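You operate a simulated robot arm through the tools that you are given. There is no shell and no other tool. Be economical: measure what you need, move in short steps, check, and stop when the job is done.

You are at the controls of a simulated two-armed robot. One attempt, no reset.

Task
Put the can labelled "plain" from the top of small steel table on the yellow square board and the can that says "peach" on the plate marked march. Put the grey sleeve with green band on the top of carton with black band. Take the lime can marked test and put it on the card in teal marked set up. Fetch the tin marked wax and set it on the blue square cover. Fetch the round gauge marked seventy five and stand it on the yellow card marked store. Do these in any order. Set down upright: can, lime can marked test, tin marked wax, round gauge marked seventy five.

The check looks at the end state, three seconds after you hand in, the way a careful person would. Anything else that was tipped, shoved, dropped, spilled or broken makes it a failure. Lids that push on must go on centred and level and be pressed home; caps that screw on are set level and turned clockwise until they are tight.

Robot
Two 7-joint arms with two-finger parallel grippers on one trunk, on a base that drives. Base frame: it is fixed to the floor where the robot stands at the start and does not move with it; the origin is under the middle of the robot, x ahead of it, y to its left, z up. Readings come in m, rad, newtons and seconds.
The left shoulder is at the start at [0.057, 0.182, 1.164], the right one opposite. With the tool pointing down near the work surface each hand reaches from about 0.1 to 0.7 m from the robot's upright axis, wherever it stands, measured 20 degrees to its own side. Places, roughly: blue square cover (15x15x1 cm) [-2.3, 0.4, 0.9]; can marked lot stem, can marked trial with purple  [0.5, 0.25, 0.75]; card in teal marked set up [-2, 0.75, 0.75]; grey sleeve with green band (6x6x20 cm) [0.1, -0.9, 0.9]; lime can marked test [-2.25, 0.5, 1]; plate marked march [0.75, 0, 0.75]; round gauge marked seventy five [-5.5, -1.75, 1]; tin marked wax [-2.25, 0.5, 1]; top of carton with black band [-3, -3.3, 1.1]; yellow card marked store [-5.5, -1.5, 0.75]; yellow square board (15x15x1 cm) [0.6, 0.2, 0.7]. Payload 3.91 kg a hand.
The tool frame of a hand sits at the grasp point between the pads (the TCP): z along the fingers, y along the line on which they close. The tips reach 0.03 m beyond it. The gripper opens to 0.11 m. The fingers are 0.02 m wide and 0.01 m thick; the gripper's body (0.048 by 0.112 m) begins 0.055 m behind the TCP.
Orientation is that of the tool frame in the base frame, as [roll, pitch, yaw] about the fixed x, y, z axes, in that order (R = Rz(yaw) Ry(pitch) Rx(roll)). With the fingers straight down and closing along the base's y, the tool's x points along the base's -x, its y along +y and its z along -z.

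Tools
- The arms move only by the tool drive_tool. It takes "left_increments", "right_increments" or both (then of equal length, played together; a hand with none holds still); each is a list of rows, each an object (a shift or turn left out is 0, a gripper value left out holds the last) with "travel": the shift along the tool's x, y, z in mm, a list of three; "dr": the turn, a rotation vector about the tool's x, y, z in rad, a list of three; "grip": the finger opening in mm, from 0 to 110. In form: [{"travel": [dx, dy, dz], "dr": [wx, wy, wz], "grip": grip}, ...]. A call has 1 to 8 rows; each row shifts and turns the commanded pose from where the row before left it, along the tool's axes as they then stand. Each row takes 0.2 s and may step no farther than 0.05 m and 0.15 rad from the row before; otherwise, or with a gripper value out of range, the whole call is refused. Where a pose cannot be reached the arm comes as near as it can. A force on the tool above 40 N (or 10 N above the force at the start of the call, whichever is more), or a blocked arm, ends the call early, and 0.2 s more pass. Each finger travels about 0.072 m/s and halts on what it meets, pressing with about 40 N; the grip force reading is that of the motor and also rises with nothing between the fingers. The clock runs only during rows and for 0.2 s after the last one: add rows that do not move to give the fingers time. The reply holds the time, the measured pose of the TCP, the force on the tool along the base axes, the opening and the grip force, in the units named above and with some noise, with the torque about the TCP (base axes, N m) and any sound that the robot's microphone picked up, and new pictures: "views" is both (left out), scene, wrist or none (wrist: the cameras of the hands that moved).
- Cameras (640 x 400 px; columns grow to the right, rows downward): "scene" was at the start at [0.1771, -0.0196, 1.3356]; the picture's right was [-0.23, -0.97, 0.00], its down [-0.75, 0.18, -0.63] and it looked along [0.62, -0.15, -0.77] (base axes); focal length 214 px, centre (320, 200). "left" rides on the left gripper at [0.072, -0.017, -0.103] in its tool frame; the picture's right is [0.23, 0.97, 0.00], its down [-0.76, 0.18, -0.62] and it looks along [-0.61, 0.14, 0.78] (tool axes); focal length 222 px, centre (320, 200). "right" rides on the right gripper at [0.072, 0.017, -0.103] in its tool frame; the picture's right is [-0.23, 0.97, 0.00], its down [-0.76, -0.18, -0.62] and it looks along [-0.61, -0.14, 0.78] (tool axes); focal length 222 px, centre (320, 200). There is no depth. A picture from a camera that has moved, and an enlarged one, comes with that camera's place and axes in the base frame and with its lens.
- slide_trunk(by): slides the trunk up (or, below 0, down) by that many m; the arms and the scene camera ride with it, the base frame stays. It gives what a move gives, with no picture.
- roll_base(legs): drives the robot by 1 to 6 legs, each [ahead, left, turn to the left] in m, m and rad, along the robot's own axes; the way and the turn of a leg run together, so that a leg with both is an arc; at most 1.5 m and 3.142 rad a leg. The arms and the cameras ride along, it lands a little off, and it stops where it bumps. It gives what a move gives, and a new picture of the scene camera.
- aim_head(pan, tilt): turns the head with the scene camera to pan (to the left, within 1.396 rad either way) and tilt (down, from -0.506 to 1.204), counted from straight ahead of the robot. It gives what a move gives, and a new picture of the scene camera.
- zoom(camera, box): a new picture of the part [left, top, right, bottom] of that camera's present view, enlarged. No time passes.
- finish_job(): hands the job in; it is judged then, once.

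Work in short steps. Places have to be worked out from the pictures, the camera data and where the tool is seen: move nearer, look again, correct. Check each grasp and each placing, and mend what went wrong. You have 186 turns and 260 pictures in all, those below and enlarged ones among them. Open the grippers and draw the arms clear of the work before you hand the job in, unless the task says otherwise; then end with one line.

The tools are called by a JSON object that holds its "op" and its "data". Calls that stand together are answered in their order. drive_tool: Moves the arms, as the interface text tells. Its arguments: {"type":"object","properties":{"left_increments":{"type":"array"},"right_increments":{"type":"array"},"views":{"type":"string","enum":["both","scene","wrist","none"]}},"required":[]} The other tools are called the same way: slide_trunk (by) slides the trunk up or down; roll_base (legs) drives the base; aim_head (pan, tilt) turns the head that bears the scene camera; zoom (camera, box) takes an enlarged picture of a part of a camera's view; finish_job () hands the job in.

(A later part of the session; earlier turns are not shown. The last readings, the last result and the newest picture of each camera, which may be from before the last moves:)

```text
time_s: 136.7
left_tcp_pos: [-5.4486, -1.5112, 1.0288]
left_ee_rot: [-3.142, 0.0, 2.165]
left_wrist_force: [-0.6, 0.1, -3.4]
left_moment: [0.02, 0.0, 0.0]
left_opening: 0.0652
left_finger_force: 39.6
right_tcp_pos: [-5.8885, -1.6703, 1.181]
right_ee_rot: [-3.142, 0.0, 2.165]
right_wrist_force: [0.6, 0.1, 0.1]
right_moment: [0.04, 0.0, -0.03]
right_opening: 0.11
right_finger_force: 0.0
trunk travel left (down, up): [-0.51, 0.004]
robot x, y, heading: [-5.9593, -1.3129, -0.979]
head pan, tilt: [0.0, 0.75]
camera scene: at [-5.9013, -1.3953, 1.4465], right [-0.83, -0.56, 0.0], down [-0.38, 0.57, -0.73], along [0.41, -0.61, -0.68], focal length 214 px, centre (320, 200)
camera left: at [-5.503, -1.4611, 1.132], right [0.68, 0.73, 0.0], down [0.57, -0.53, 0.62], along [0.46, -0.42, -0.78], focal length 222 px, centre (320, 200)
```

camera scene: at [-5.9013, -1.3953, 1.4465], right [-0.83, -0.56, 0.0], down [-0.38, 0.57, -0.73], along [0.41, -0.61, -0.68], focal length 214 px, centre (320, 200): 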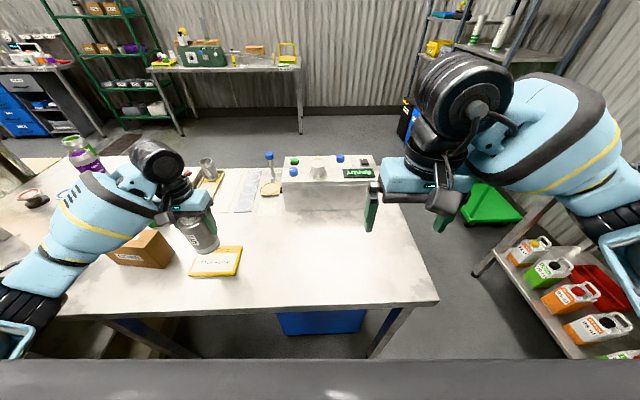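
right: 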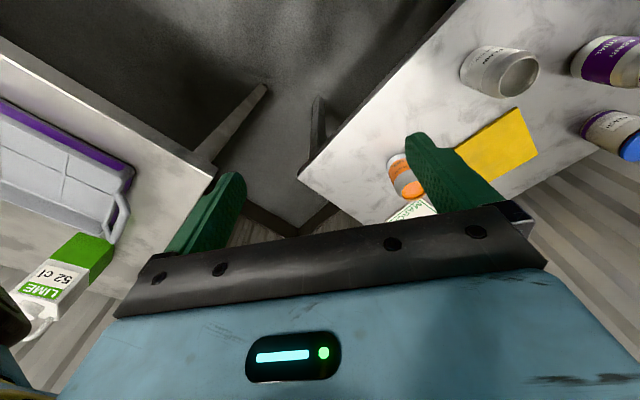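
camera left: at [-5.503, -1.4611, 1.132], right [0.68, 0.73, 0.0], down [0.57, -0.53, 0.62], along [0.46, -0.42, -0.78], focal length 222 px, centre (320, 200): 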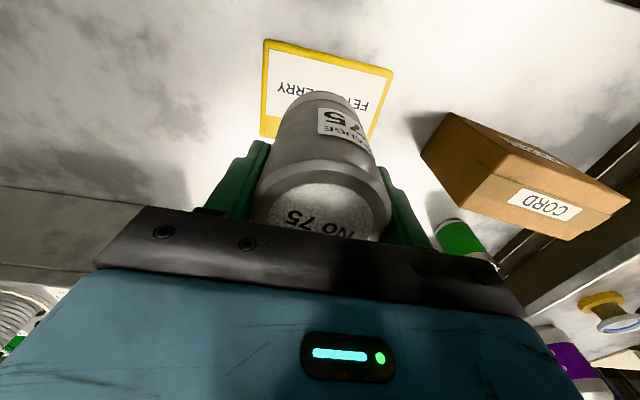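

It is over the card, about 8 mm too far. I correct that and lower.

{"op": "drive_tool", "data": {"left_increments": [{"travel": [8, 0, 40]}, {"travel": [0, 0, 25]}, {"travel": [0, 0, 3]}, {"travel": [0, 0, 2]}, {"travel": [0, 0, 2]}, {}]}}

```text
time_s: 138.1
left_tcp_pos: [-5.4539, -1.503, 0.9597]
left_ee_rot: [3.141, 0.009, 2.166]
left_wrist_force: [0.2, 1.8, 24.1]
left_moment: [0.31, 0.1, -0.01]
left_opening: 0.0653
left_finger_force: 40.1
right_tcp_pos: [-5.8905, -1.6699, 1.1835]
right_ee_rot: [3.141, 0.003, 2.164]
right_wrist_force: [1.1, 0.0, 0.3]
right_moment: [0.03, 0.0, 0.04]
right_opening: 0.1102
right_finger_force: 0.1
trunk travel left (down, up): [-0.51, 0.004]
robot x, y, heading: [-5.96, -1.3116, -0.98]
head pan, tilt: [0.0, 0.75]
camera scene: at [-5.9034, -1.3929, 1.4471], right [-0.83, -0.56, 0.0], down [-0.38, 0.57, -0.73], along [0.41, -0.61, -0.68], focal length 214 px, centre (320, 200)
camera left: at [-5.5085, -1.4526, 1.0619], right [0.68, 0.73, 0.0], down [0.57, -0.53, 0.63], along [0.46, -0.43, -0.78], focal length 222 px, centre (320, 200)
```

scene: 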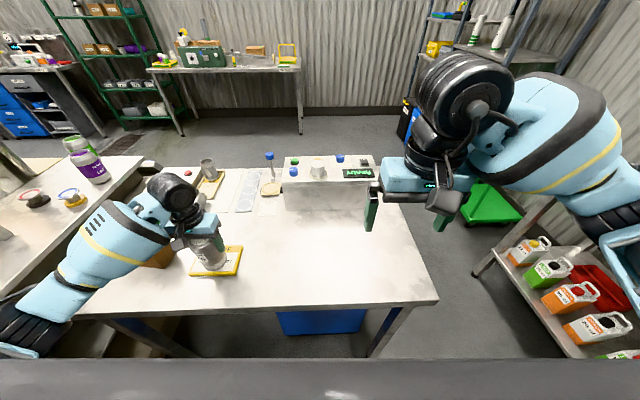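
left: 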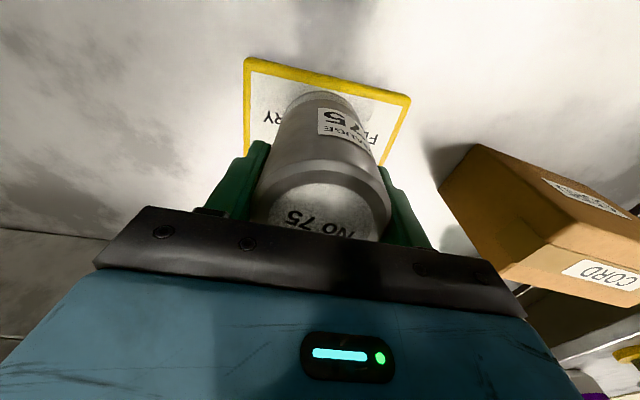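

Contact at 24 N on the card. I ease up, release to 90 mm (the carton is nearby), and rise.

{"op": "drive_tool", "data": {"left_increments": [{"travel": [0, 0, -2.5]}, {"grip": 80}, {"grip": 90}, {"grip": 90}, {"travel": [0, 0, -40]}, {"travel": [0, 0, -45]}, {"travel": [0, 0, -45]}, {"travel": [30, 0, -30]}]}}

```text
time_s: 139.8
left_tcp_pos: [-5.4688, -1.4764, 1.1164]
left_ee_rot: [-3.141, 0.001, 2.164]
left_wrist_force: [-0.4, 0.3, -0.2]
left_moment: [-0.05, 0.0, -0.01]
left_opening: 0.0901
left_finger_force: 0.0
right_tcp_pos: [-5.8892, -1.6695, 1.1815]
right_ee_rot: [-3.141, 0.002, 2.163]
right_wrist_force: [0.4, -0.4, -0.8]
right_moment: [-0.02, -0.01, 0.0]
right_opening: 0.1098
right_finger_force: 0.0
trunk travel left (down, up): [-0.51, 0.004]
robot x, y, heading: [-5.9564, -1.3117, -0.976]
head pan, tilt: [0.0, 0.75]
camera scene: at [-5.902, -1.3928, 1.4468], right [-0.83, -0.56, 0.0], down [-0.38, 0.56, -0.73], along [0.41, -0.61, -0.68], focal length 214 px, centre (320, 200)
camera left: at [-5.524, -1.4274, 1.2195], right [0.68, 0.73, 0.0], down [0.57, -0.53, 0.62], along [0.46, -0.43, -0.78], focal length 222 px, centre (320, 200)
```

scene: 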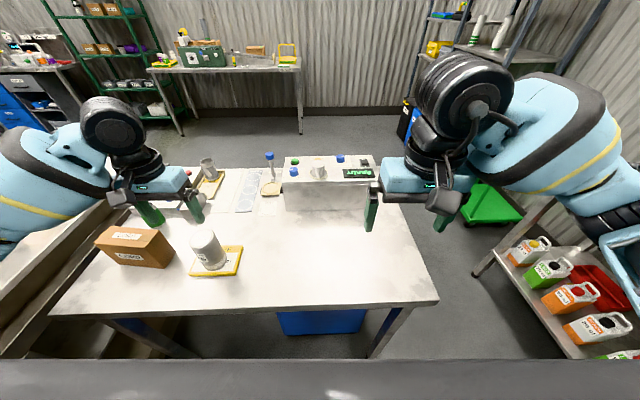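
left: 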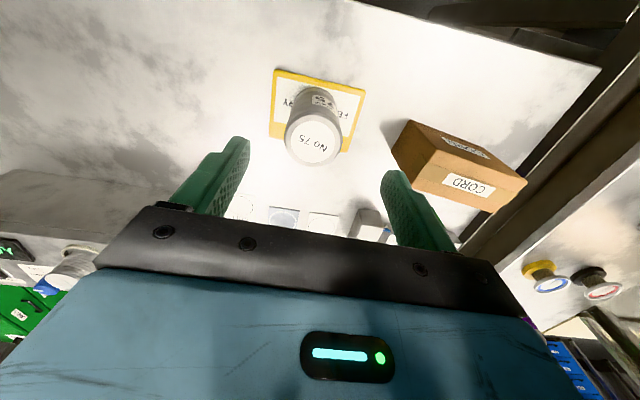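

The gauge stands on the STORE card. I retract the left hand and go back out through the gap (back and right first, keeping the heading).

{"op": "drive_tool", "data": {"left_increments": [{"travel": [20, 0, -45]}, {"travel": [20, -10, -43]}, {"travel": [10, -45, 0]}, {"travel": [0, -45, 0]}, {"travel": [0, -45, 0], "grip": 110}], "views": "none"}}

{"op": "roll_base", "data": {"legs": [[-0.457, -0.698, -0.014]]}}

```text
time_s: 141.1
left_tcp_pos: [-5.6195, -1.5159, 1.2043]
left_ee_rot: [3.141, 0.001, 2.166]
left_wrist_force: [-0.9, -0.4, 0.3]
left_moment: [0.01, 0.01, 0.01]
left_opening: 0.1102
left_finger_force: 0.0
right_tcp_pos: [-5.888, -1.6708, 1.1808]
right_ee_rot: [3.14, -0.001, 2.164]
right_wrist_force: [0.2, -0.6, 0.1]
right_moment: [0.03, 0.01, 0.0]
right_opening: 0.11
right_finger_force: 0.0
trunk travel left (down, up): [-0.51, 0.004]
robot x, y, heading: [-5.9579, -1.3111, -0.978]
head pan, tilt: [0.0, 0.75]
```

```text
time_s: 147.7
left_tcp_pos: [-6.4608, -1.5288, 1.2048]
left_ee_rot: [3.142, 0.003, 2.148]
left_wrist_force: [0.1, -0.3, -0.4]
left_moment: [0.03, -0.03, 0.02]
left_opening: 0.1102
left_finger_force: 0.0
right_tcp_pos: [-6.7326, -1.6783, 1.1818]
right_ee_rot: [3.141, 0.001, 2.149]
right_wrist_force: [0.2, -0.2, 0.5]
right_moment: [-0.01, 0.0, -0.01]
right_opening: 0.11
right_finger_force: 0.1
trunk travel left (down, up): [-0.51, 0.004]
robot x, y, heading: [-6.7914, -1.3168, -0.992]
head pan, tilt: [0.0, 0.75]
camera scene: at [-6.7419, -1.4021, 1.4466], right [-0.84, -0.55, 0.0], down [-0.37, 0.57, -0.73], along [0.4, -0.61, -0.68], focal length 214 px, centre (320, 200)
```

scene: 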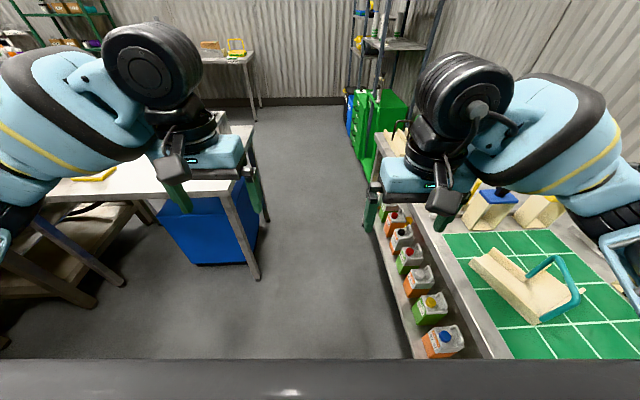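

The gap is clear along the same track. I drive 2.3 m straight back out.

{"op": "roll_base", "data": {"legs": [[1.2, 0, 0], [1.1, 0, 0]]}}

```text
time_s: 159.0
left_tcp_pos: [-5.2037, -3.4619, 1.2044]
left_ee_rot: [-3.141, 0.0, 2.147]
left_wrist_force: [-1.1, 0.6, 0.8]
left_moment: [0.01, 0.01, -0.03]
left_opening: 0.1098
left_finger_force: 0.1
right_tcp_pos: [-5.4761, -3.6113, 1.1829]
right_ee_rot: [3.141, 0.001, 2.148]
right_wrist_force: [0.1, 0.6, 0.5]
right_moment: [-0.02, 0.01, -0.04]
right_opening: 0.11
right_finger_force: 0.3
trunk travel left (down, up): [-0.51, 0.004]
robot x, y, heading: [-5.5409, -3.251, -0.995]
head pan, tilt: [0.0, 0.75]
camera scene: at [-5.4847, -3.3363, 1.4466], right [-0.84, -0.55, 0.0], down [-0.37, 0.57, -0.73], along [0.4, -0.61, -0.68], focal length 214 px, centre (320, 200)
```

scene: 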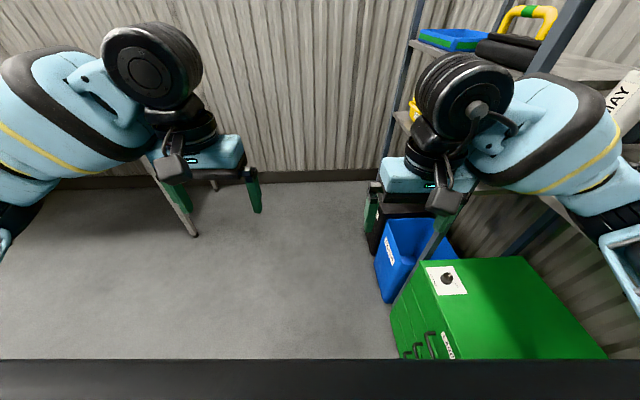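

I'm clear of the gap. I turn left and drive back along the aisle.

{"op": "roll_base", "data": {"legs": [[0, 0, 1.6], [1.4, -0.3, 0], [1.4, -0.1, 0]]}}

{"op": "aim_head", "data": {"pan": 0.3, "tilt": 0.35}}

```text
time_s: 176.7
left_tcp_pos: [-2.887, -1.5124, 1.2053]
left_ee_rot: [-3.141, 0.001, -2.473]
left_wrist_force: [-0.3, -0.1, -0.1]
left_moment: [0.02, 0.01, -0.02]
left_opening: 0.11
left_finger_force: 0.1
right_tcp_pos: [-2.7112, -1.7695, 1.1821]
right_ee_rot: [-3.142, 0.002, -2.472]
right_wrist_force: [0.0, -0.2, 1.0]
right_moment: [0.0, 0.02, 0.02]
right_opening: 0.1097
right_finger_force: 0.2
trunk travel left (down, up): [-0.51, 0.004]
robot x, y, heading: [-3.0625, -1.868, 0.669]
head pan, tilt: [0.0, 0.75]
camera scene: at [-2.986, -1.8067, 1.4466], right [0.62, -0.79, 0.0], down [-0.54, -0.42, -0.73], along [0.57, 0.45, -0.68], focal length 214 px, centre (320, 200)
```

scene: 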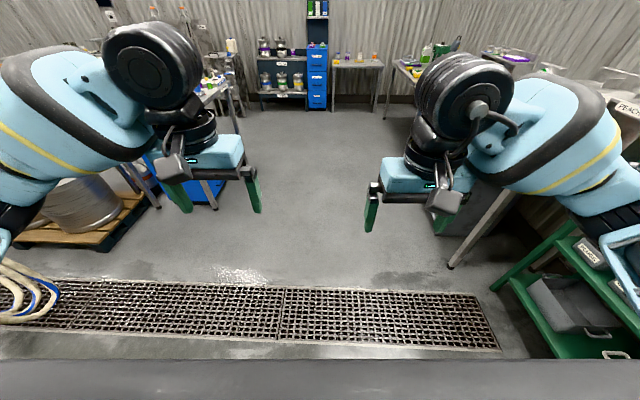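

```text
time_s: 177.6
left_tcp_pos: [-2.8853, -1.5105, 1.2049]
left_ee_rot: [3.141, 0.002, -2.475]
left_wrist_force: [-0.3, -0.3, -0.2]
left_moment: [-0.01, 0.04, 0.0]
left_opening: 0.1102
left_finger_force: 0.1
right_tcp_pos: [-2.7118, -1.7698, 1.1822]
right_ee_rot: [3.14, 0.001, -2.472]
right_wrist_force: [0.4, -0.2, -0.8]
right_moment: [-0.02, -0.04, 0.02]
right_opening: 0.1099
right_finger_force: 0.0
trunk travel left (down, up): [-0.51, 0.004]
robot x, y, heading: [-3.0643, -1.8659, 0.665]
head pan, tilt: [0.3, 0.351]
camera scene: at [-2.9982, -1.7813, 1.4822], right [0.82, -0.57, 0.0], down [-0.2, -0.28, -0.94], along [0.53, 0.77, -0.34], focal length 214 px, centre (320, 200)
```

scene: 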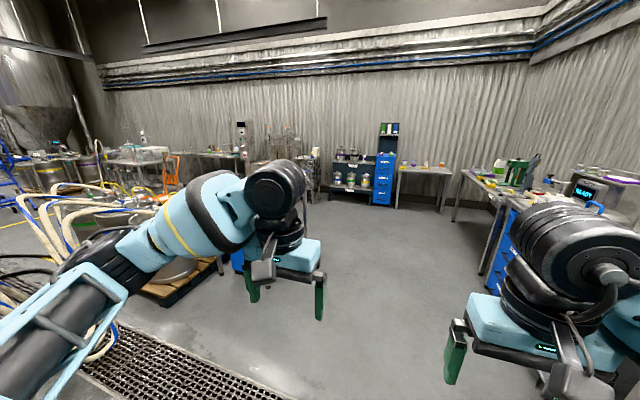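

The target bench is hidden behind the arm. I continue 1.5 m and turn left to face it.

{"op": "roll_base", "data": {"legs": [[0, 0, -0.06], [1.5, -0.15, 0], [0, 0, 1.57]]}}

{"op": "aim_head", "data": {"pan": 0, "tilt": 0.45}}

```text
refused: leg 2 is longer than a leg can be; nothing moved
```

```text
time_s: 178.4
left_tcp_pos: [-2.8849, -1.5115, 1.2046]
left_ee_rot: [-3.14, 0.003, -2.475]
left_wrist_force: [0.1, 0.2, -0.4]
left_moment: [0.0, -0.01, -0.02]
left_opening: 0.11
left_finger_force: 0.1
right_tcp_pos: [-2.7106, -1.7693, 1.18]
right_ee_rot: [-3.14, 0.001, -2.473]
right_wrist_force: [1.0, -0.9, 0.8]
right_moment: [-0.01, -0.01, -0.02]
right_opening: 0.1101
right_finger_force: 0.2
trunk travel left (down, up): [-0.51, 0.004]
robot x, y, heading: [-3.0659, -1.8642, 0.663]
head pan, tilt: [0.0, 0.45]
camera scene: at [-2.9789, -1.801, 1.4731], right [0.62, -0.78, 0.0], down [-0.34, -0.27, -0.9], along [0.71, 0.56, -0.43], focal length 214 px, centre (320, 200)
```

scene: 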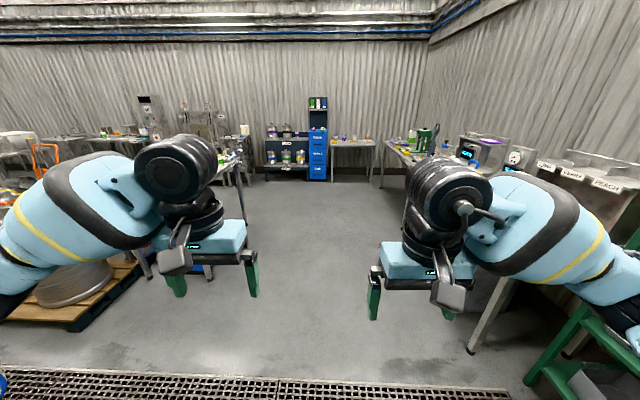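

{"op": "roll_base", "data": {"legs": [[0, 0, -0.06], [1.45, -0.1, 0], [0, 0, 1.57]]}}

```text
time_s: 189.8
left_tcp_pos: [-2.1786, -0.9214, 1.2046]
left_ee_rot: [3.14, 0.002, -0.954]
left_wrist_force: [-0.7, 0.1, 0.4]
left_moment: [-0.02, 0.0, 0.02]
left_opening: 0.1099
left_finger_force: 0.1
right_tcp_pos: [-1.9114, -0.7606, 1.1825]
right_ee_rot: [3.141, 0.002, -0.955]
right_wrist_force: [0.9, 0.7, 0.9]
right_moment: [-0.04, 0.02, -0.01]
right_opening: 0.1098
right_finger_force: 0.1
trunk travel left (down, up): [-0.51, 0.004]
robot x, y, heading: [-1.8302, -1.1183, 2.186]
head pan, tilt: [0.0, 0.45]
camera scene: at [-1.8939, -1.0318, 1.473], right [0.82, 0.58, 0.0], down [0.25, -0.36, -0.9], along [-0.52, 0.73, -0.44], focal length 214 px, centre (320, 200)
```

scene: 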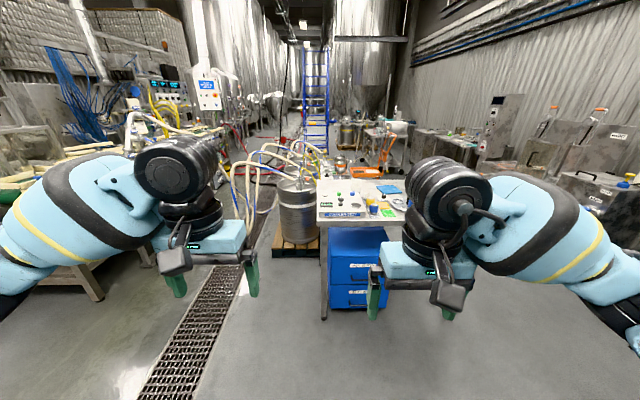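

The target bench is ahead, right of the keg. I zoom in.

{"op": "zoom", "data": {"camera": "scene", "box": [300, 150, 480, 262]}}

```text
3.56 times, centred on (390, 206) of scene
camera zoom: at [-1.8939, -1.0318, 1.473], right [0.82, 0.58, 0.0], down [0.25, -0.36, -0.9], along [-0.52, 0.73, -0.44], focal length 763 px, centre (71, 179)
```

zoom: 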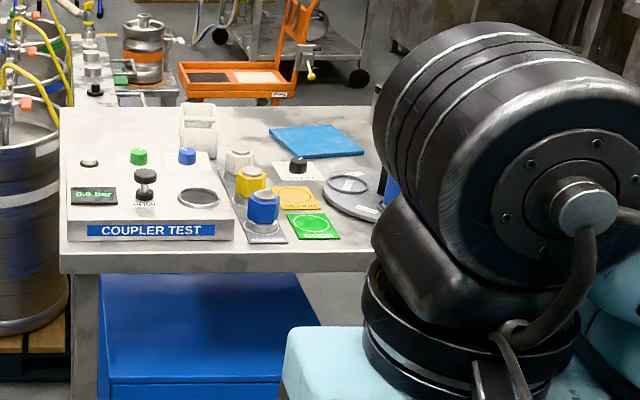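

The blue cover is at about (-2.31, 0.41). I shift right and approach to see the rest of the bench.

{"op": "roll_base", "data": {"legs": [[0.45, -0.6, 0]]}}

{"op": "aim_head", "data": {"pan": 0, "tilt": 0.6}}

```text
time_s: 195.5
left_tcp_pos: [-1.9518, -0.1997, 1.2041]
left_ee_rot: [3.141, 0.002, -0.956]
left_wrist_force: [-0.2, 0.1, 0.7]
left_moment: [0.04, -0.02, -0.03]
left_opening: 0.11
left_finger_force: 0.1
right_tcp_pos: [-1.6854, -0.0397, 1.1826]
right_ee_rot: [-3.141, 0.001, -0.953]
right_wrist_force: [-0.1, 0.3, -0.9]
right_moment: [0.04, -0.01, 0.03]
right_opening: 0.1103
right_finger_force: 0.2
trunk travel left (down, up): [-0.51, 0.004]
robot x, y, heading: [-1.6091, -0.3958, 2.19]
head pan, tilt: [0.0, 0.45]
camera scene: at [-1.6683, -0.3109, 1.4731], right [0.82, 0.58, 0.0], down [0.25, -0.36, -0.9], along [-0.52, 0.74, -0.44], focal length 214 px, centre (320, 200)
```

scene: 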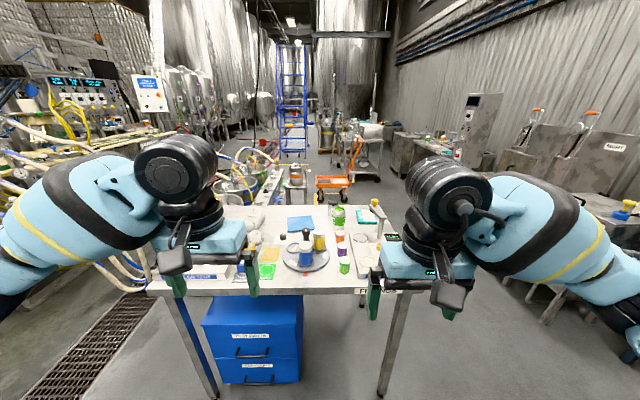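

```text
time_s: 196.2
left_tcp_pos: [-1.952, -0.1997, 1.2048]
left_ee_rot: [3.141, 0.002, -0.953]
left_wrist_force: [-0.1, -0.1, 0.8]
left_moment: [-0.01, 0.01, 0.0]
left_opening: 0.1099
left_finger_force: 0.0
right_tcp_pos: [-1.6852, -0.0387, 1.1822]
right_ee_rot: [3.141, 0.001, -0.954]
right_wrist_force: [-0.1, -0.9, 0.5]
right_moment: [-0.01, 0.02, 0.0]
right_opening: 0.1101
right_finger_force: 0.0
trunk travel left (down, up): [-0.51, 0.004]
robot x, y, heading: [-1.6107, -0.3961, 2.186]
head pan, tilt: [0.0, 0.6]
camera scene: at [-1.6663, -0.3136, 1.4595], right [0.82, 0.58, 0.0], down [0.33, -0.46, -0.83], along [-0.48, 0.67, -0.56], focal length 214 px, centre (320, 200)
```

scene: 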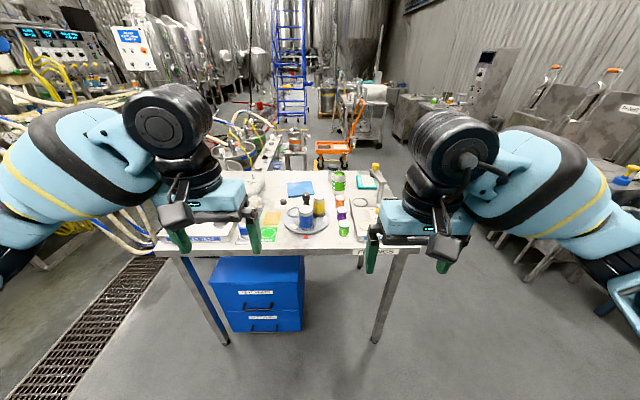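

{"op": "zoom", "data": {"camera": "scene", "box": [240, 155, 400, 255]}}

```text
4.00 times, centred on (320, 205) of scene
camera zoom: at [-1.6663, -0.3136, 1.4595], right [0.82, 0.58, 0.0], down [0.33, -0.46, -0.83], along [-0.48, 0.67, -0.56], focal length 858 px, centre (320, 180)
```

zoom: 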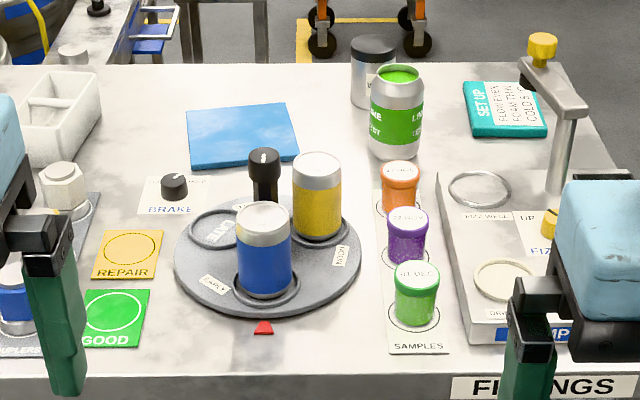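

The green LIME can, the silver tin behind it, the teal SET UP card and the blue cover all lie nearer the far side. The right end of this bench is open, so I drive around to the back. First I shift right.

{"op": "roll_base", "data": {"legs": [[0, -0.9, 0]]}}

{"op": "aim_head", "data": {"pan": 0.0, "tilt": 0.5}}

```text
time_s: 204.5
left_tcp_pos: [-1.2201, 0.318, 1.2062]
left_ee_rot: [3.141, 0.003, -0.953]
left_wrist_force: [0.1, -0.4, 0.3]
left_moment: [0.0, 0.03, -0.01]
left_opening: 0.1102
left_finger_force: 0.1
right_tcp_pos: [-0.9539, 0.4793, 1.1825]
right_ee_rot: [-3.141, 0.001, -0.954]
right_wrist_force: [0.2, -0.1, -0.8]
right_moment: [0.01, 0.01, -0.01]
right_opening: 0.1098
right_finger_force: 0.1
trunk travel left (down, up): [-0.51, 0.004]
robot x, y, heading: [-0.8758, 0.1214, 2.195]
head pan, tilt: [0.0, 0.6]
camera scene: at [-0.934, 0.2051, 1.4595], right [0.82, 0.58, 0.0], down [0.33, -0.46, -0.83], along [-0.48, 0.67, -0.56], focal length 214 px, centre (320, 200)
```

scene: 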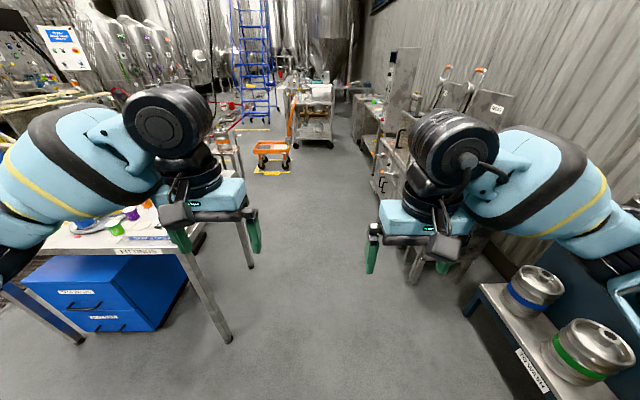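

```text
time_s: 205.2
left_tcp_pos: [-1.2198, 0.3181, 1.2043]
left_ee_rot: [3.141, 0.001, -0.954]
left_wrist_force: [1.1, 0.3, 0.1]
left_moment: [-0.02, 0.0, -0.02]
left_opening: 0.1102
left_finger_force: 0.0
right_tcp_pos: [-0.9547, 0.4798, 1.1835]
right_ee_rot: [-3.141, 0.004, -0.952]
right_wrist_force: [-0.2, -0.2, 0.1]
right_moment: [0.03, 0.02, 0.0]
right_opening: 0.11
right_finger_force: 0.0
trunk travel left (down, up): [-0.51, 0.004]
robot x, y, heading: [-0.8745, 0.1238, 2.191]
head pan, tilt: [0.0, 0.499]
camera scene: at [-0.9355, 0.2073, 1.4685], right [0.82, 0.58, 0.0], down [0.28, -0.39, -0.88], along [-0.51, 0.72, -0.48], focal length 214 px, centre (320, 200)
```

scene: 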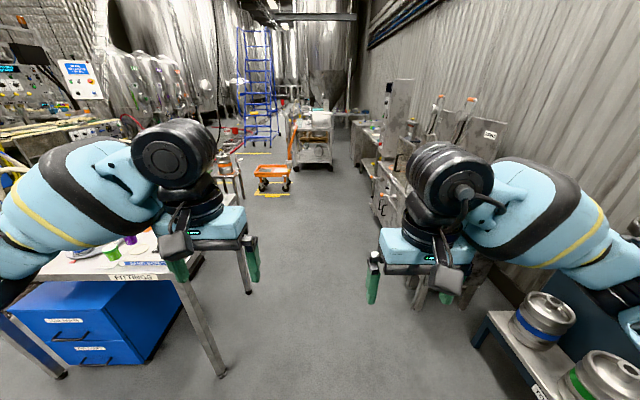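

Clear way ahead (0.54 m to the left, 0.7 m to the right). I drive past the end of the bench, then turn around to face its back.

{"op": "roll_base", "data": {"legs": [[1.3, 0, 0], [0.55, 0.05, 0], [0, 0, 2.6]]}}

```text
time_s: 220.5
left_tcp_pos: [-1.7767, 1.2546, 1.2043]
left_ee_rot: [3.141, 0.002, 1.618]
left_wrist_force: [1.0, 0.3, -0.4]
left_moment: [0.02, 0.02, -0.01]
left_opening: 0.11
left_finger_force: 0.0
right_tcp_pos: [-2.0887, 1.2639, 1.1818]
right_ee_rot: [-3.14, 0.002, 1.618]
right_wrist_force: [0.7, -0.1, 0.0]
right_moment: [0.0, 0.0, 0.03]
right_opening: 0.1099
right_finger_force: 0.0
trunk travel left (down, up): [-0.51, 0.004]
robot x, y, heading: [-1.9608, 1.6047, -1.521]
head pan, tilt: [0.0, 0.499]
camera scene: at [-1.9547, 1.4978, 1.4686], right [-1.0, -0.05, 0.0], down [-0.02, 0.48, -0.88], along [0.04, -0.88, -0.48], focal length 214 px, centre (320, 200)
```

scene: 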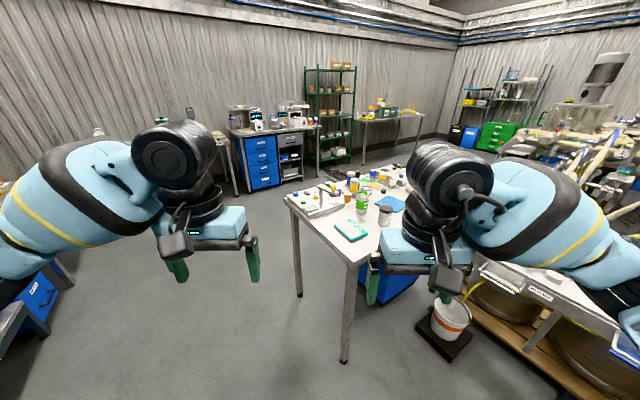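

I see the back of the bench; there is a bucket on the floor at about (-2.79, 0.60) to avoid. I turn square to the bench and slide right to align.

{"op": "roll_base", "data": {"legs": [[0, 0, 0.56], [0, -0.63, 0]]}}

{"op": "aim_head", "data": {"pan": 0.0, "tilt": 0.8}}

```text
time_s: 228.2
left_tcp_pos: [-2.144, 1.0402, 1.2062]
left_ee_rot: [3.141, 0.003, 2.194]
left_wrist_force: [-0.2, -0.5, -1.3]
left_moment: [0.0, 0.01, -0.02]
left_opening: 0.1101
left_finger_force: 0.0
right_tcp_pos: [-2.4086, 0.8772, 1.182]
right_ee_rot: [-3.14, 0.003, 2.193]
right_wrist_force: [0.7, 0.3, 0.7]
right_moment: [-0.01, -0.01, -0.04]
right_opening: 0.1099
right_finger_force: 0.1
trunk travel left (down, up): [-0.51, 0.004]
robot x, y, heading: [-2.4862, 1.2305, -0.949]
head pan, tilt: [0.0, 0.499]
camera scene: at [-2.4255, 1.1457, 1.4686], right [-0.81, -0.58, 0.0], down [-0.28, 0.39, -0.88], along [0.51, -0.71, -0.48], focal length 214 px, centre (320, 200)
```

scene: 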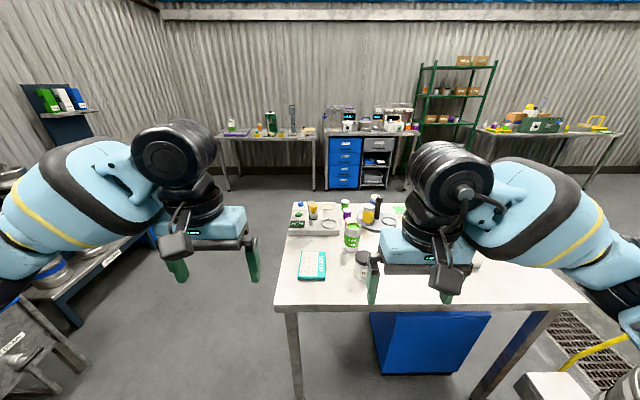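

```text
time_s: 229.0
left_tcp_pos: [-2.1429, 1.0386, 1.2053]
left_ee_rot: [-3.141, 0.003, 2.194]
left_wrist_force: [1.2, 0.1, 0.8]
left_moment: [-0.01, 0.01, 0.02]
left_opening: 0.1098
left_finger_force: 0.0
right_tcp_pos: [-2.4096, 0.8775, 1.182]
right_ee_rot: [3.141, 0.001, 2.192]
right_wrist_force: [0.0, 0.7, 0.0]
right_moment: [-0.01, -0.04, 0.0]
right_opening: 0.11
right_finger_force: 0.1
trunk travel left (down, up): [-0.51, 0.004]
robot x, y, heading: [-2.4921, 1.232, -0.947]
head pan, tilt: [0.0, 0.799]
camera scene: at [-2.4315, 1.1541, 1.4427], right [-0.81, -0.58, 0.0], down [-0.42, 0.58, -0.7], along [0.41, -0.57, -0.72], focal length 214 px, centre (320, 200)
```

scene: 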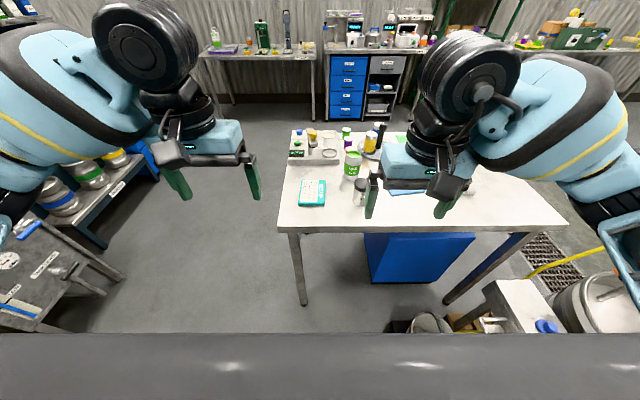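

The bucket is about 0.55 m to my right, low. I zoom to measure the objects on the bench.

{"op": "zoom", "data": {"camera": "scene", "box": [270, 120, 430, 220]}}

```text
4.00 times, centred on (350, 170) of scene
camera zoom: at [-2.4315, 1.1541, 1.4427], right [-0.81, -0.58, 0.0], down [-0.42, 0.58, -0.7], along [0.41, -0.57, -0.72], focal length 858 px, centre (200, 320)
```

zoom: 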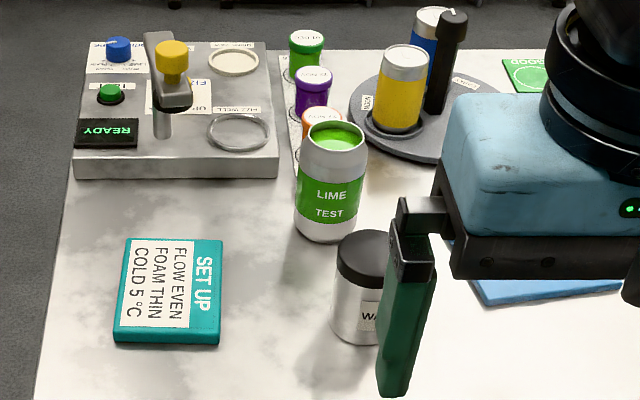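

Wax tin is at about (-2.231, 0.61), lime can at (-2.136, 0.51), teal card at (-2.058, 0.684) and blue cover at (-2.32, 0.42). I advance 0.2 m.

{"op": "roll_base", "data": {"legs": [[0.2, 0, 0]]}}

```text
time_s: 230.6
left_tcp_pos: [-2.0298, 0.8823, 1.2056]
left_ee_rot: [-3.141, 0.003, 2.194]
left_wrist_force: [-1.1, -1.2, 0.2]
left_moment: [-0.02, -0.02, 0.0]
left_opening: 0.1101
left_finger_force: 0.0
right_tcp_pos: [-2.2962, 0.7195, 1.182]
right_ee_rot: [3.14, 0.0, 2.194]
right_wrist_force: [0.3, -0.2, -0.8]
right_moment: [0.01, -0.03, 0.01]
right_opening: 0.1097
right_finger_force: 0.1
trunk travel left (down, up): [-0.51, 0.004]
robot x, y, heading: [-2.3778, 1.0759, -0.953]
head pan, tilt: [0.0, 0.799]
camera scene: at [-2.3181, 0.9958, 1.4427], right [-0.81, -0.58, 0.0], down [-0.42, 0.58, -0.7], along [0.41, -0.57, -0.72], focal length 214 px, centre (320, 200)
```

scene: 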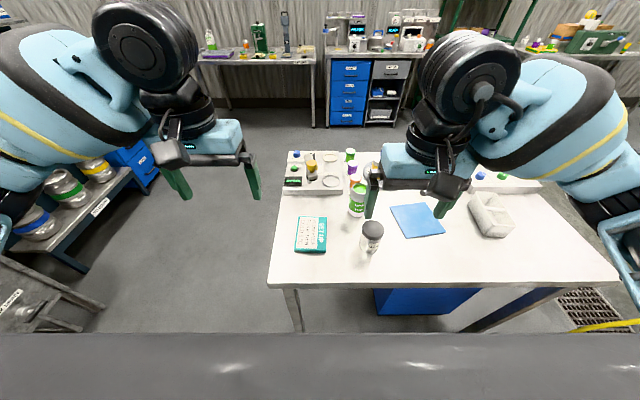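

I move the right hand above the wax tin at about (-2.231, 0.61).

{"op": "drive_tool", "data": {"right_increments": [{"travel": [-32, -3, 28]}, {"travel": [-32, -3, 28]}, {"travel": [-32, -3, 28]}, {"travel": [-31, -2, 26]}, {}]}}

```text
time_s: 231.8
left_tcp_pos: [-2.0304, 0.8805, 1.2045]
left_ee_rot: [3.141, 0.002, 2.193]
left_wrist_force: [-0.3, -0.1, -1.1]
left_moment: [0.0, 0.0, -0.03]
left_opening: 0.1101
left_finger_force: 0.0
right_tcp_pos: [-2.2307, 0.6085, 1.0723]
right_ee_rot: [3.141, 0.002, 2.193]
right_wrist_force: [-0.6, 1.0, -0.1]
right_moment: [-0.06, 0.01, 0.0]
right_opening: 0.1098
right_finger_force: 0.0
trunk travel left (down, up): [-0.51, 0.004]
robot x, y, heading: [-2.3763, 1.0752, -0.949]
head pan, tilt: [0.0, 0.799]
camera scene: at [-2.3183, 0.9961, 1.4427], right [-0.81, -0.58, 0.0], down [-0.42, 0.58, -0.7], along [0.41, -0.57, -0.72], focal length 214 px, centre (320, 200)
camera right: at [-2.2595, 0.6762, 1.1768], right [0.92, 0.38, 0.0], down [0.3, -0.72, 0.63], along [0.24, -0.58, -0.78], focal length 222 px, centre (320, 200)
```

scene: 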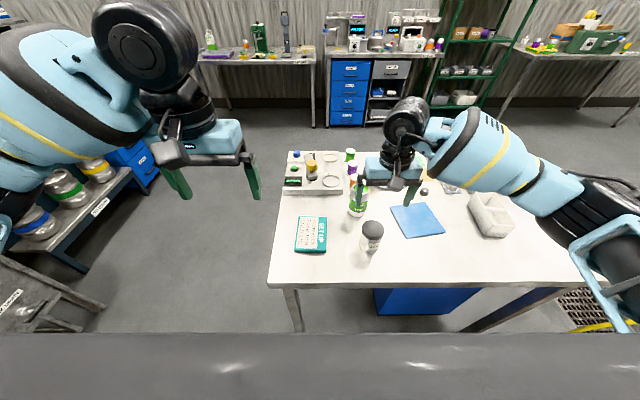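
right: 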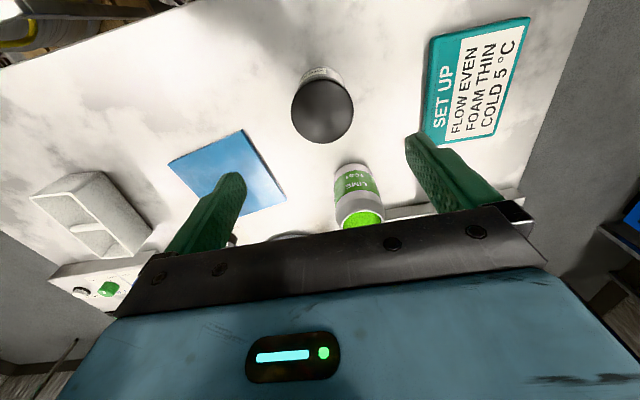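

The tin is centred. I descend to z≈0.91 and grip.

{"op": "drive_tool", "data": {"right_increments": [{"travel": [5, 2, 42]}, {"travel": [0, 0, 42]}, {"travel": [0, 0, 42]}, {"travel": [0, 0, 36]}, {"grip": 40}, {"grip": 30}, {"grip": 30}, {"grip": 30}], "views": "wrist"}}

```text
time_s: 233.6
left_tcp_pos: [-2.0287, 0.8812, 1.2047]
left_ee_rot: [-3.14, 0.003, 2.193]
left_wrist_force: [0.7, 0.6, 0.2]
left_moment: [0.01, 0.0, 0.0]
left_opening: 0.1098
left_finger_force: 0.1
right_tcp_pos: [-2.2308, 0.6139, 0.9094]
right_ee_rot: [-3.141, 0.002, 2.194]
right_wrist_force: [0.5, -0.3, -0.2]
right_moment: [-0.01, 0.01, 0.04]
right_opening: 0.0606
right_finger_force: 40.3
trunk travel left (down, up): [-0.51, 0.004]
robot x, y, heading: [-2.3784, 1.0743, -0.948]
head pan, tilt: [0.0, 0.799]
camera right: at [-2.2592, 0.6826, 1.013], right [0.92, 0.38, 0.0], down [0.3, -0.72, 0.62], along [0.24, -0.58, -0.78], focal length 222 px, centre (320, 200)
```

right: 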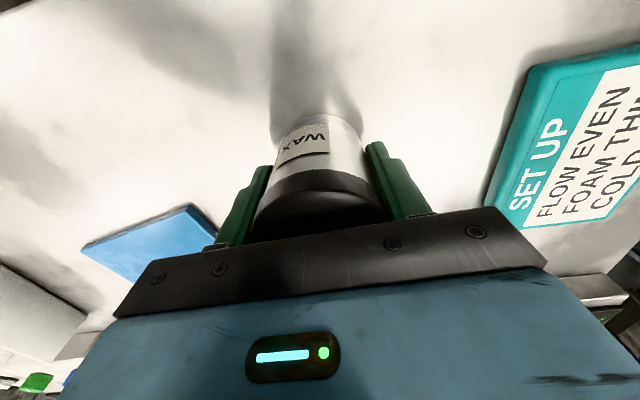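

WAX confirmed and gripped. I lift and carry it to the blue cover at about (-2.316, 0.425).

{"op": "drive_tool", "data": {"right_increments": [{"travel": [0, 0, -35]}, {"travel": [0, 0, -35]}, {"travel": [-21, -36, 0]}, {"travel": [-21, -36, 0]}, {"travel": [-21, -36, 0]}, {"travel": [-21, -36, 0]}, {"travel": [-20, -35, 0]}, {}]}}

```text
time_s: 235.4
left_tcp_pos: [-2.0287, 0.8807, 1.2049]
left_ee_rot: [-3.141, 0.001, 2.193]
left_wrist_force: [-0.1, 0.1, -0.2]
left_moment: [-0.01, 0.0, 0.03]
left_opening: 0.1101
left_finger_force: 0.1
right_tcp_pos: [-2.3169, 0.4258, 0.9816]
right_ee_rot: [-3.141, 0.002, 2.194]
right_wrist_force: [-0.1, -0.6, -1.8]
right_moment: [0.01, -0.01, -0.01]
right_opening: 0.0611
right_finger_force: 39.9
trunk travel left (down, up): [-0.51, 0.004]
robot x, y, heading: [-2.3757, 1.0775, -0.951]
head pan, tilt: [0.0, 0.799]
camera scene: at [-2.3178, 0.9958, 1.4426], right [-0.81, -0.58, 0.0], down [-0.42, 0.58, -0.7], along [0.41, -0.57, -0.72], focal length 214 px, centre (320, 200)
camera right: at [-2.3453, 0.495, 1.0861], right [0.92, 0.38, 0.0], down [0.3, -0.72, 0.62], along [0.24, -0.58, -0.78], focal length 222 px, centre (320, 200)
```

scene: 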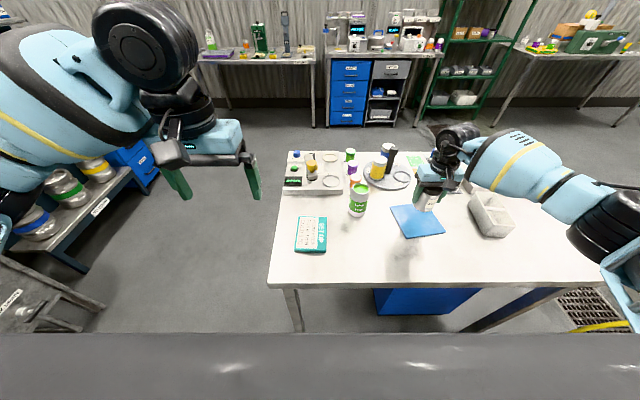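
right: 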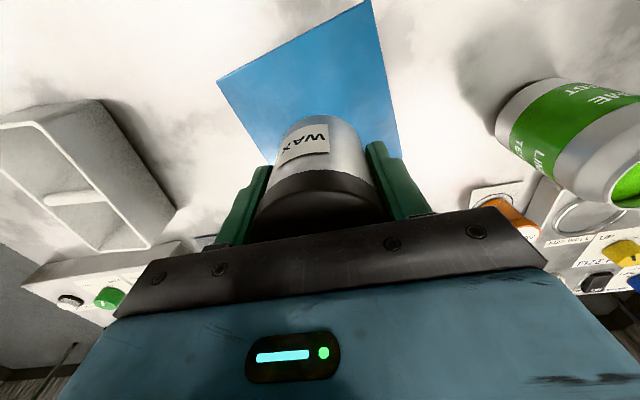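

Back-projecting the visible corners puts the cover's centre at (-2.320, 0.427), so the tin is right over it. I lower it.

{"op": "drive_tool", "data": {"right_increments": [{"travel": [0, 0, 35]}, {"travel": [0, 0, 19]}, {"travel": [0, 0, 2]}, {"travel": [0, 0, 2]}, {"travel": [0, 0, 2]}, {"travel": [0, 0, 2]}, {}], "views": "wrist"}}

```text
time_s: 237.0
left_tcp_pos: [-2.0297, 0.881, 1.2054]
left_ee_rot: [-3.141, 0.003, 2.193]
left_wrist_force: [-0.2, 0.1, -0.2]
left_moment: [0.03, 0.05, -0.04]
left_opening: 0.1101
left_finger_force: 0.0
right_tcp_pos: [-2.3158, 0.4251, 0.9183]
right_ee_rot: [3.142, 0.005, 2.196]
right_wrist_force: [0.1, -0.9, 2.7]
right_moment: [0.0, 0.08, 0.03]
right_opening: 0.061
right_finger_force: 40.3
trunk travel left (down, up): [-0.51, 0.004]
robot x, y, heading: [-2.3741, 1.0763, -0.95]
head pan, tilt: [0.0, 0.799]
camera right: at [-2.3447, 0.4943, 1.0228], right [0.92, 0.38, 0.0], down [0.3, -0.72, 0.63], along [0.24, -0.58, -0.78], focal length 222 px, centre (320, 200)
```

right: 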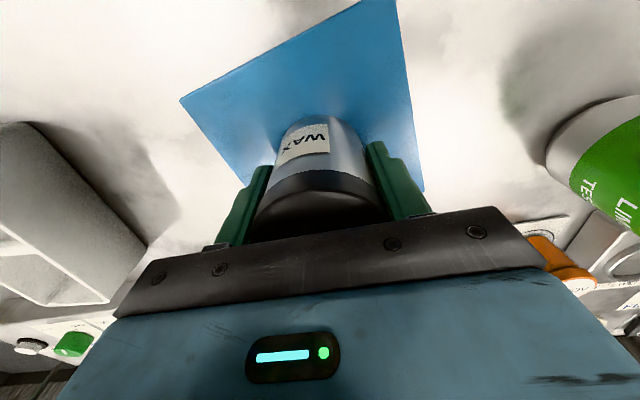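

Slight contact (2.7 N). I go 1 mm more, then release and rise.

{"op": "drive_tool", "data": {"right_increments": [{"travel": [0, 0, 1]}, {}, {"grip": 75}, {"grip": 95}, {"grip": 100}, {"travel": [0, 0, -40]}, {"travel": [0, 0, -45]}, {"travel": [0, 0, -45]}]}}

```text
time_s: 238.8
left_tcp_pos: [-2.0306, 0.8829, 1.2061]
left_ee_rot: [-3.138, 0.001, 2.193]
left_wrist_force: [0.2, 0.8, 0.6]
left_moment: [0.0, 0.0, 0.01]
left_opening: 0.1101
left_finger_force: 0.0
right_tcp_pos: [-2.3176, 0.4257, 1.049]
right_ee_rot: [-3.141, 0.001, 2.192]
right_wrist_force: [0.6, -0.4, 0.3]
right_moment: [-0.03, 0.0, 0.02]
right_opening: 0.1001
right_finger_force: 0.0
trunk travel left (down, up): [-0.51, 0.004]
robot x, y, heading: [-2.3767, 1.0736, -0.949]
head pan, tilt: [0.0, 0.799]
camera scene: at [-2.3179, 0.9963, 1.4427], right [-0.81, -0.58, 0.0], down [-0.42, 0.58, -0.7], along [0.41, -0.57, -0.72], focal length 214 px, centre (320, 200)
camera right: at [-2.3466, 0.4952, 1.1527], right [0.92, 0.38, 0.0], down [0.3, -0.72, 0.62], along [0.24, -0.58, -0.78], focal length 222 px, centre (320, 200)
```

scene: 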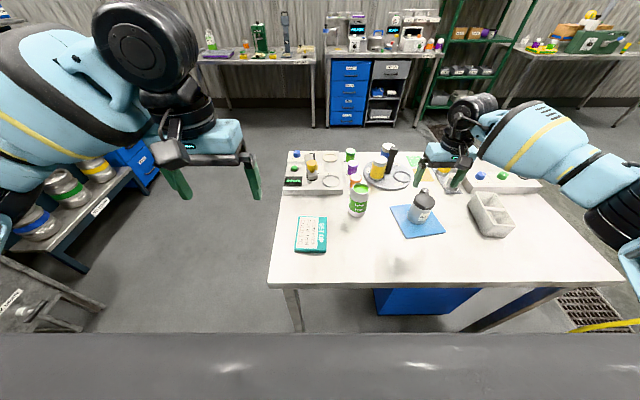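
right: 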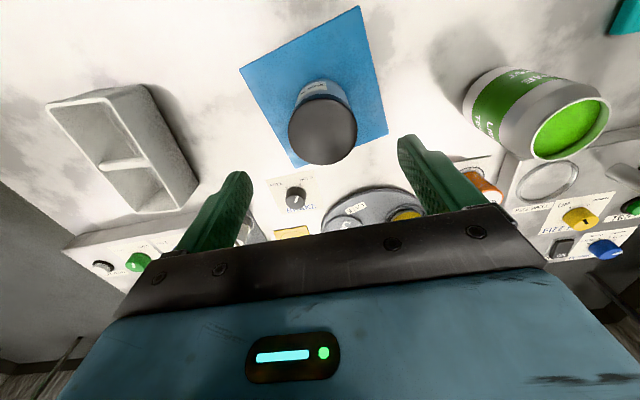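

The wax tin stands on the blue cover. Next I raise the right hand and move it over the lime can at about (-2.136, 0.512).

{"op": "drive_tool", "data": {"right_increments": [{"travel": [0, 0, -45], "grip": 110}, {"travel": [0, 15, -30]}, {"travel": [-8, 46, 0]}, {"travel": [-8, 46, 0]}, {"travel": [-10, 46, 0]}, {"travel": [-10, 45, 0]}, {}]}}

```text
time_s: 240.4
left_tcp_pos: [-2.0303, 0.8806, 1.2053]
left_ee_rot: [-3.142, 0.002, 2.195]
left_wrist_force: [-1.3, 0.7, -0.6]
left_moment: [0.02, -0.03, 0.03]
left_opening: 0.1101
left_finger_force: 0.1
right_tcp_pos: [-2.1349, 0.51, 1.1261]
right_ee_rot: [3.139, 0.002, 2.194]
right_wrist_force: [-0.5, 0.4, -0.1]
right_moment: [0.05, -0.01, 0.01]
right_opening: 0.1098
right_finger_force: 0.0
trunk travel left (down, up): [-0.51, 0.004]
robot x, y, heading: [-2.3733, 1.074, -0.945]
head pan, tilt: [0.0, 0.799]
camera scene: at [-2.3192, 0.9951, 1.4426], right [-0.81, -0.58, 0.0], down [-0.42, 0.58, -0.7], along [0.41, -0.57, -0.72], focal length 214 px, centre (320, 200)
camera right: at [-2.1638, 0.5794, 1.2297], right [0.92, 0.38, 0.0], down [0.3, -0.72, 0.62], along [0.24, -0.58, -0.78], focal length 222 px, centre (320, 200)
```

scene: 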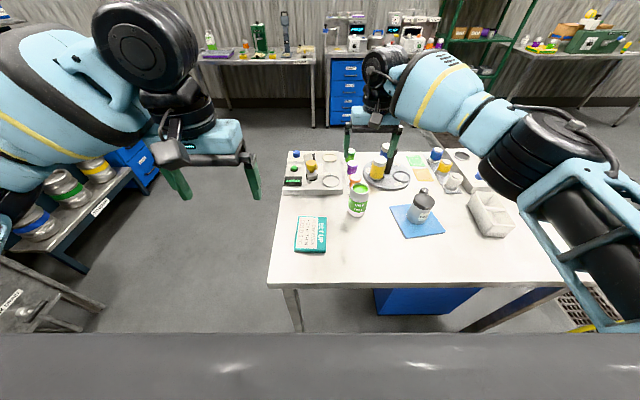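
right: 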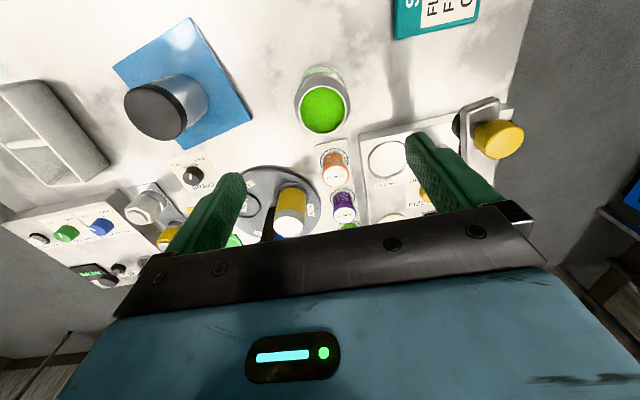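

The lime can is centred. I descend to z≈0.94 and grip.

{"op": "drive_tool", "data": {"right_increments": [{"travel": [3, 2, 47]}, {"travel": [0, 0, 47]}, {"travel": [0, 0, 47]}, {"travel": [0, 0, 44]}, {"grip": 40}, {"grip": 30}, {"grip": 30}, {"grip": 30}], "views": "wrist"}}

```text
time_s: 242.2
left_tcp_pos: [-2.029, 0.8815, 1.2063]
left_ee_rot: [3.141, 0.003, 2.195]
left_wrist_force: [-0.7, -1.0, 0.6]
left_moment: [0.01, 0.02, 0.0]
left_opening: 0.1099
left_finger_force: 0.1
right_tcp_pos: [-2.1346, 0.5156, 0.9385]
right_ee_rot: [3.141, 0.002, 2.194]
right_wrist_force: [-0.6, -1.4, 0.8]
right_moment: [-0.22, -0.02, -0.06]
right_opening: 0.0653
right_finger_force: 39.8
trunk travel left (down, up): [-0.51, 0.004]
robot x, y, heading: [-2.3756, 1.0747, -0.951]
head pan, tilt: [0.0, 0.799]
camera right: at [-2.1636, 0.5842, 1.0434], right [0.92, 0.38, 0.0], down [0.3, -0.72, 0.62], along [0.24, -0.58, -0.78], focal length 222 px, centre (320, 200)
```

right: 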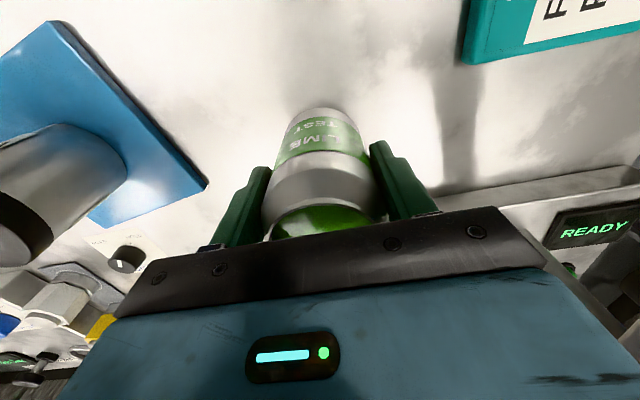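

Gripped. I lift gently and swing toward the SET UP card at (-2.058, 0.683), moving the left hand out of the way at the same time.

{"op": "drive_tool", "data": {"right_increments": [{"travel": [0, 0, -20]}, {"travel": [0, 0, -30]}, {"travel": [0, 0, -20]}, {"travel": [25, 0, 0]}, {"travel": [25, 10, 0]}, {"travel": [20, 25, 0]}, {"travel": [12, 30, 0]}, {"travel": [5, 30, 0]}], "left_increments": [{"travel": [0, 30, -30]}, {"travel": [0, 30, -30]}, {"travel": [0, 30, -30]}, {"travel": [0, 30, 0]}, {}, {}, {}, {}], "views": "none"}}

{"op": "drive_tool", "data": {"right_increments": [{"travel": [3, 30, 0]}, {"travel": [2, 25, 0]}, {"travel": [0, 10, 0]}, {}]}}

```text
time_s: 244.0
left_tcp_pos: [-1.9328, 0.9519, 1.2929]
left_ee_rot: [-3.139, 0.001, 2.193]
left_wrist_force: [0.1, 0.3, -0.9]
left_moment: [0.01, 0.01, 0.01]
left_opening: 0.1099
left_finger_force: 0.0
right_tcp_pos: [-2.1074, 0.6401, 1.0078]
right_ee_rot: [-3.14, 0.002, 2.194]
right_wrist_force: [0.6, 1.2, -3.6]
right_moment: [0.01, 0.03, 0.01]
right_opening: 0.0652
right_finger_force: 40.0
trunk travel left (down, up): [-0.51, 0.004]
robot x, y, heading: [-2.3755, 1.0765, -0.954]
head pan, tilt: [0.0, 0.799]
```

```text
time_s: 245.0
left_tcp_pos: [-1.9348, 0.9515, 1.2934]
left_ee_rot: [-3.14, 0.002, 2.194]
left_wrist_force: [0.3, 0.0, 0.1]
left_moment: [-0.01, 0.03, 0.0]
left_opening: 0.1098
left_finger_force: 0.1
right_tcp_pos: [-2.0586, 0.6813, 1.0077]
right_ee_rot: [3.141, 0.002, 2.194]
right_wrist_force: [0.4, 1.0, -3.7]
right_moment: [-0.01, 0.05, 0.01]
right_opening: 0.0651
right_finger_force: 40.1
trunk travel left (down, up): [-0.51, 0.004]
robot x, y, heading: [-2.3774, 1.0756, -0.947]
head pan, tilt: [0.0, 0.799]
camera scene: at [-2.3177, 0.9954, 1.4426], right [-0.81, -0.58, 0.0], down [-0.42, 0.58, -0.7], along [0.41, -0.57, -0.72], focal length 214 px, centre (320, 200)
camera right: at [-2.0869, 0.7506, 1.1125], right [0.92, 0.38, 0.0], down [0.3, -0.72, 0.62], along [0.24, -0.58, -0.78], focal length 222 px, centre (320, 200)
```

scene: 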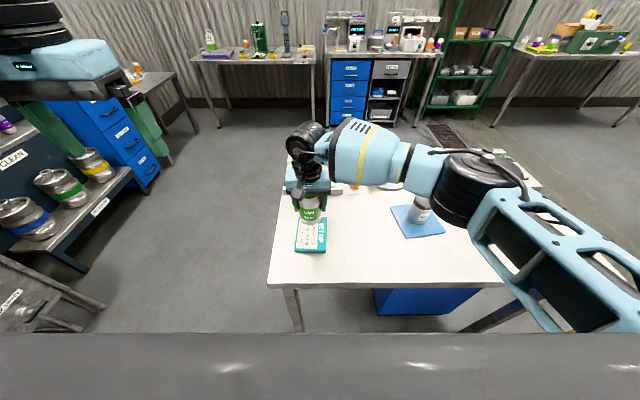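
right: 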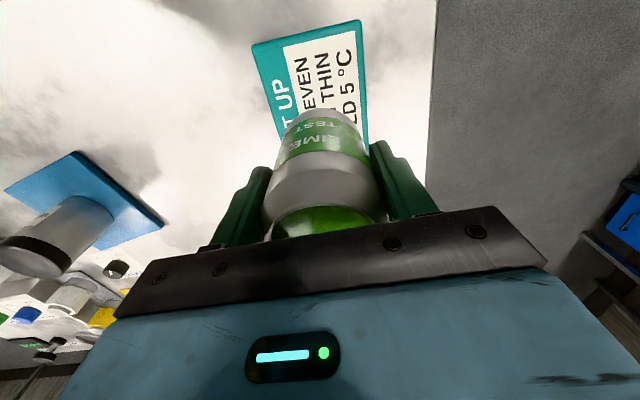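

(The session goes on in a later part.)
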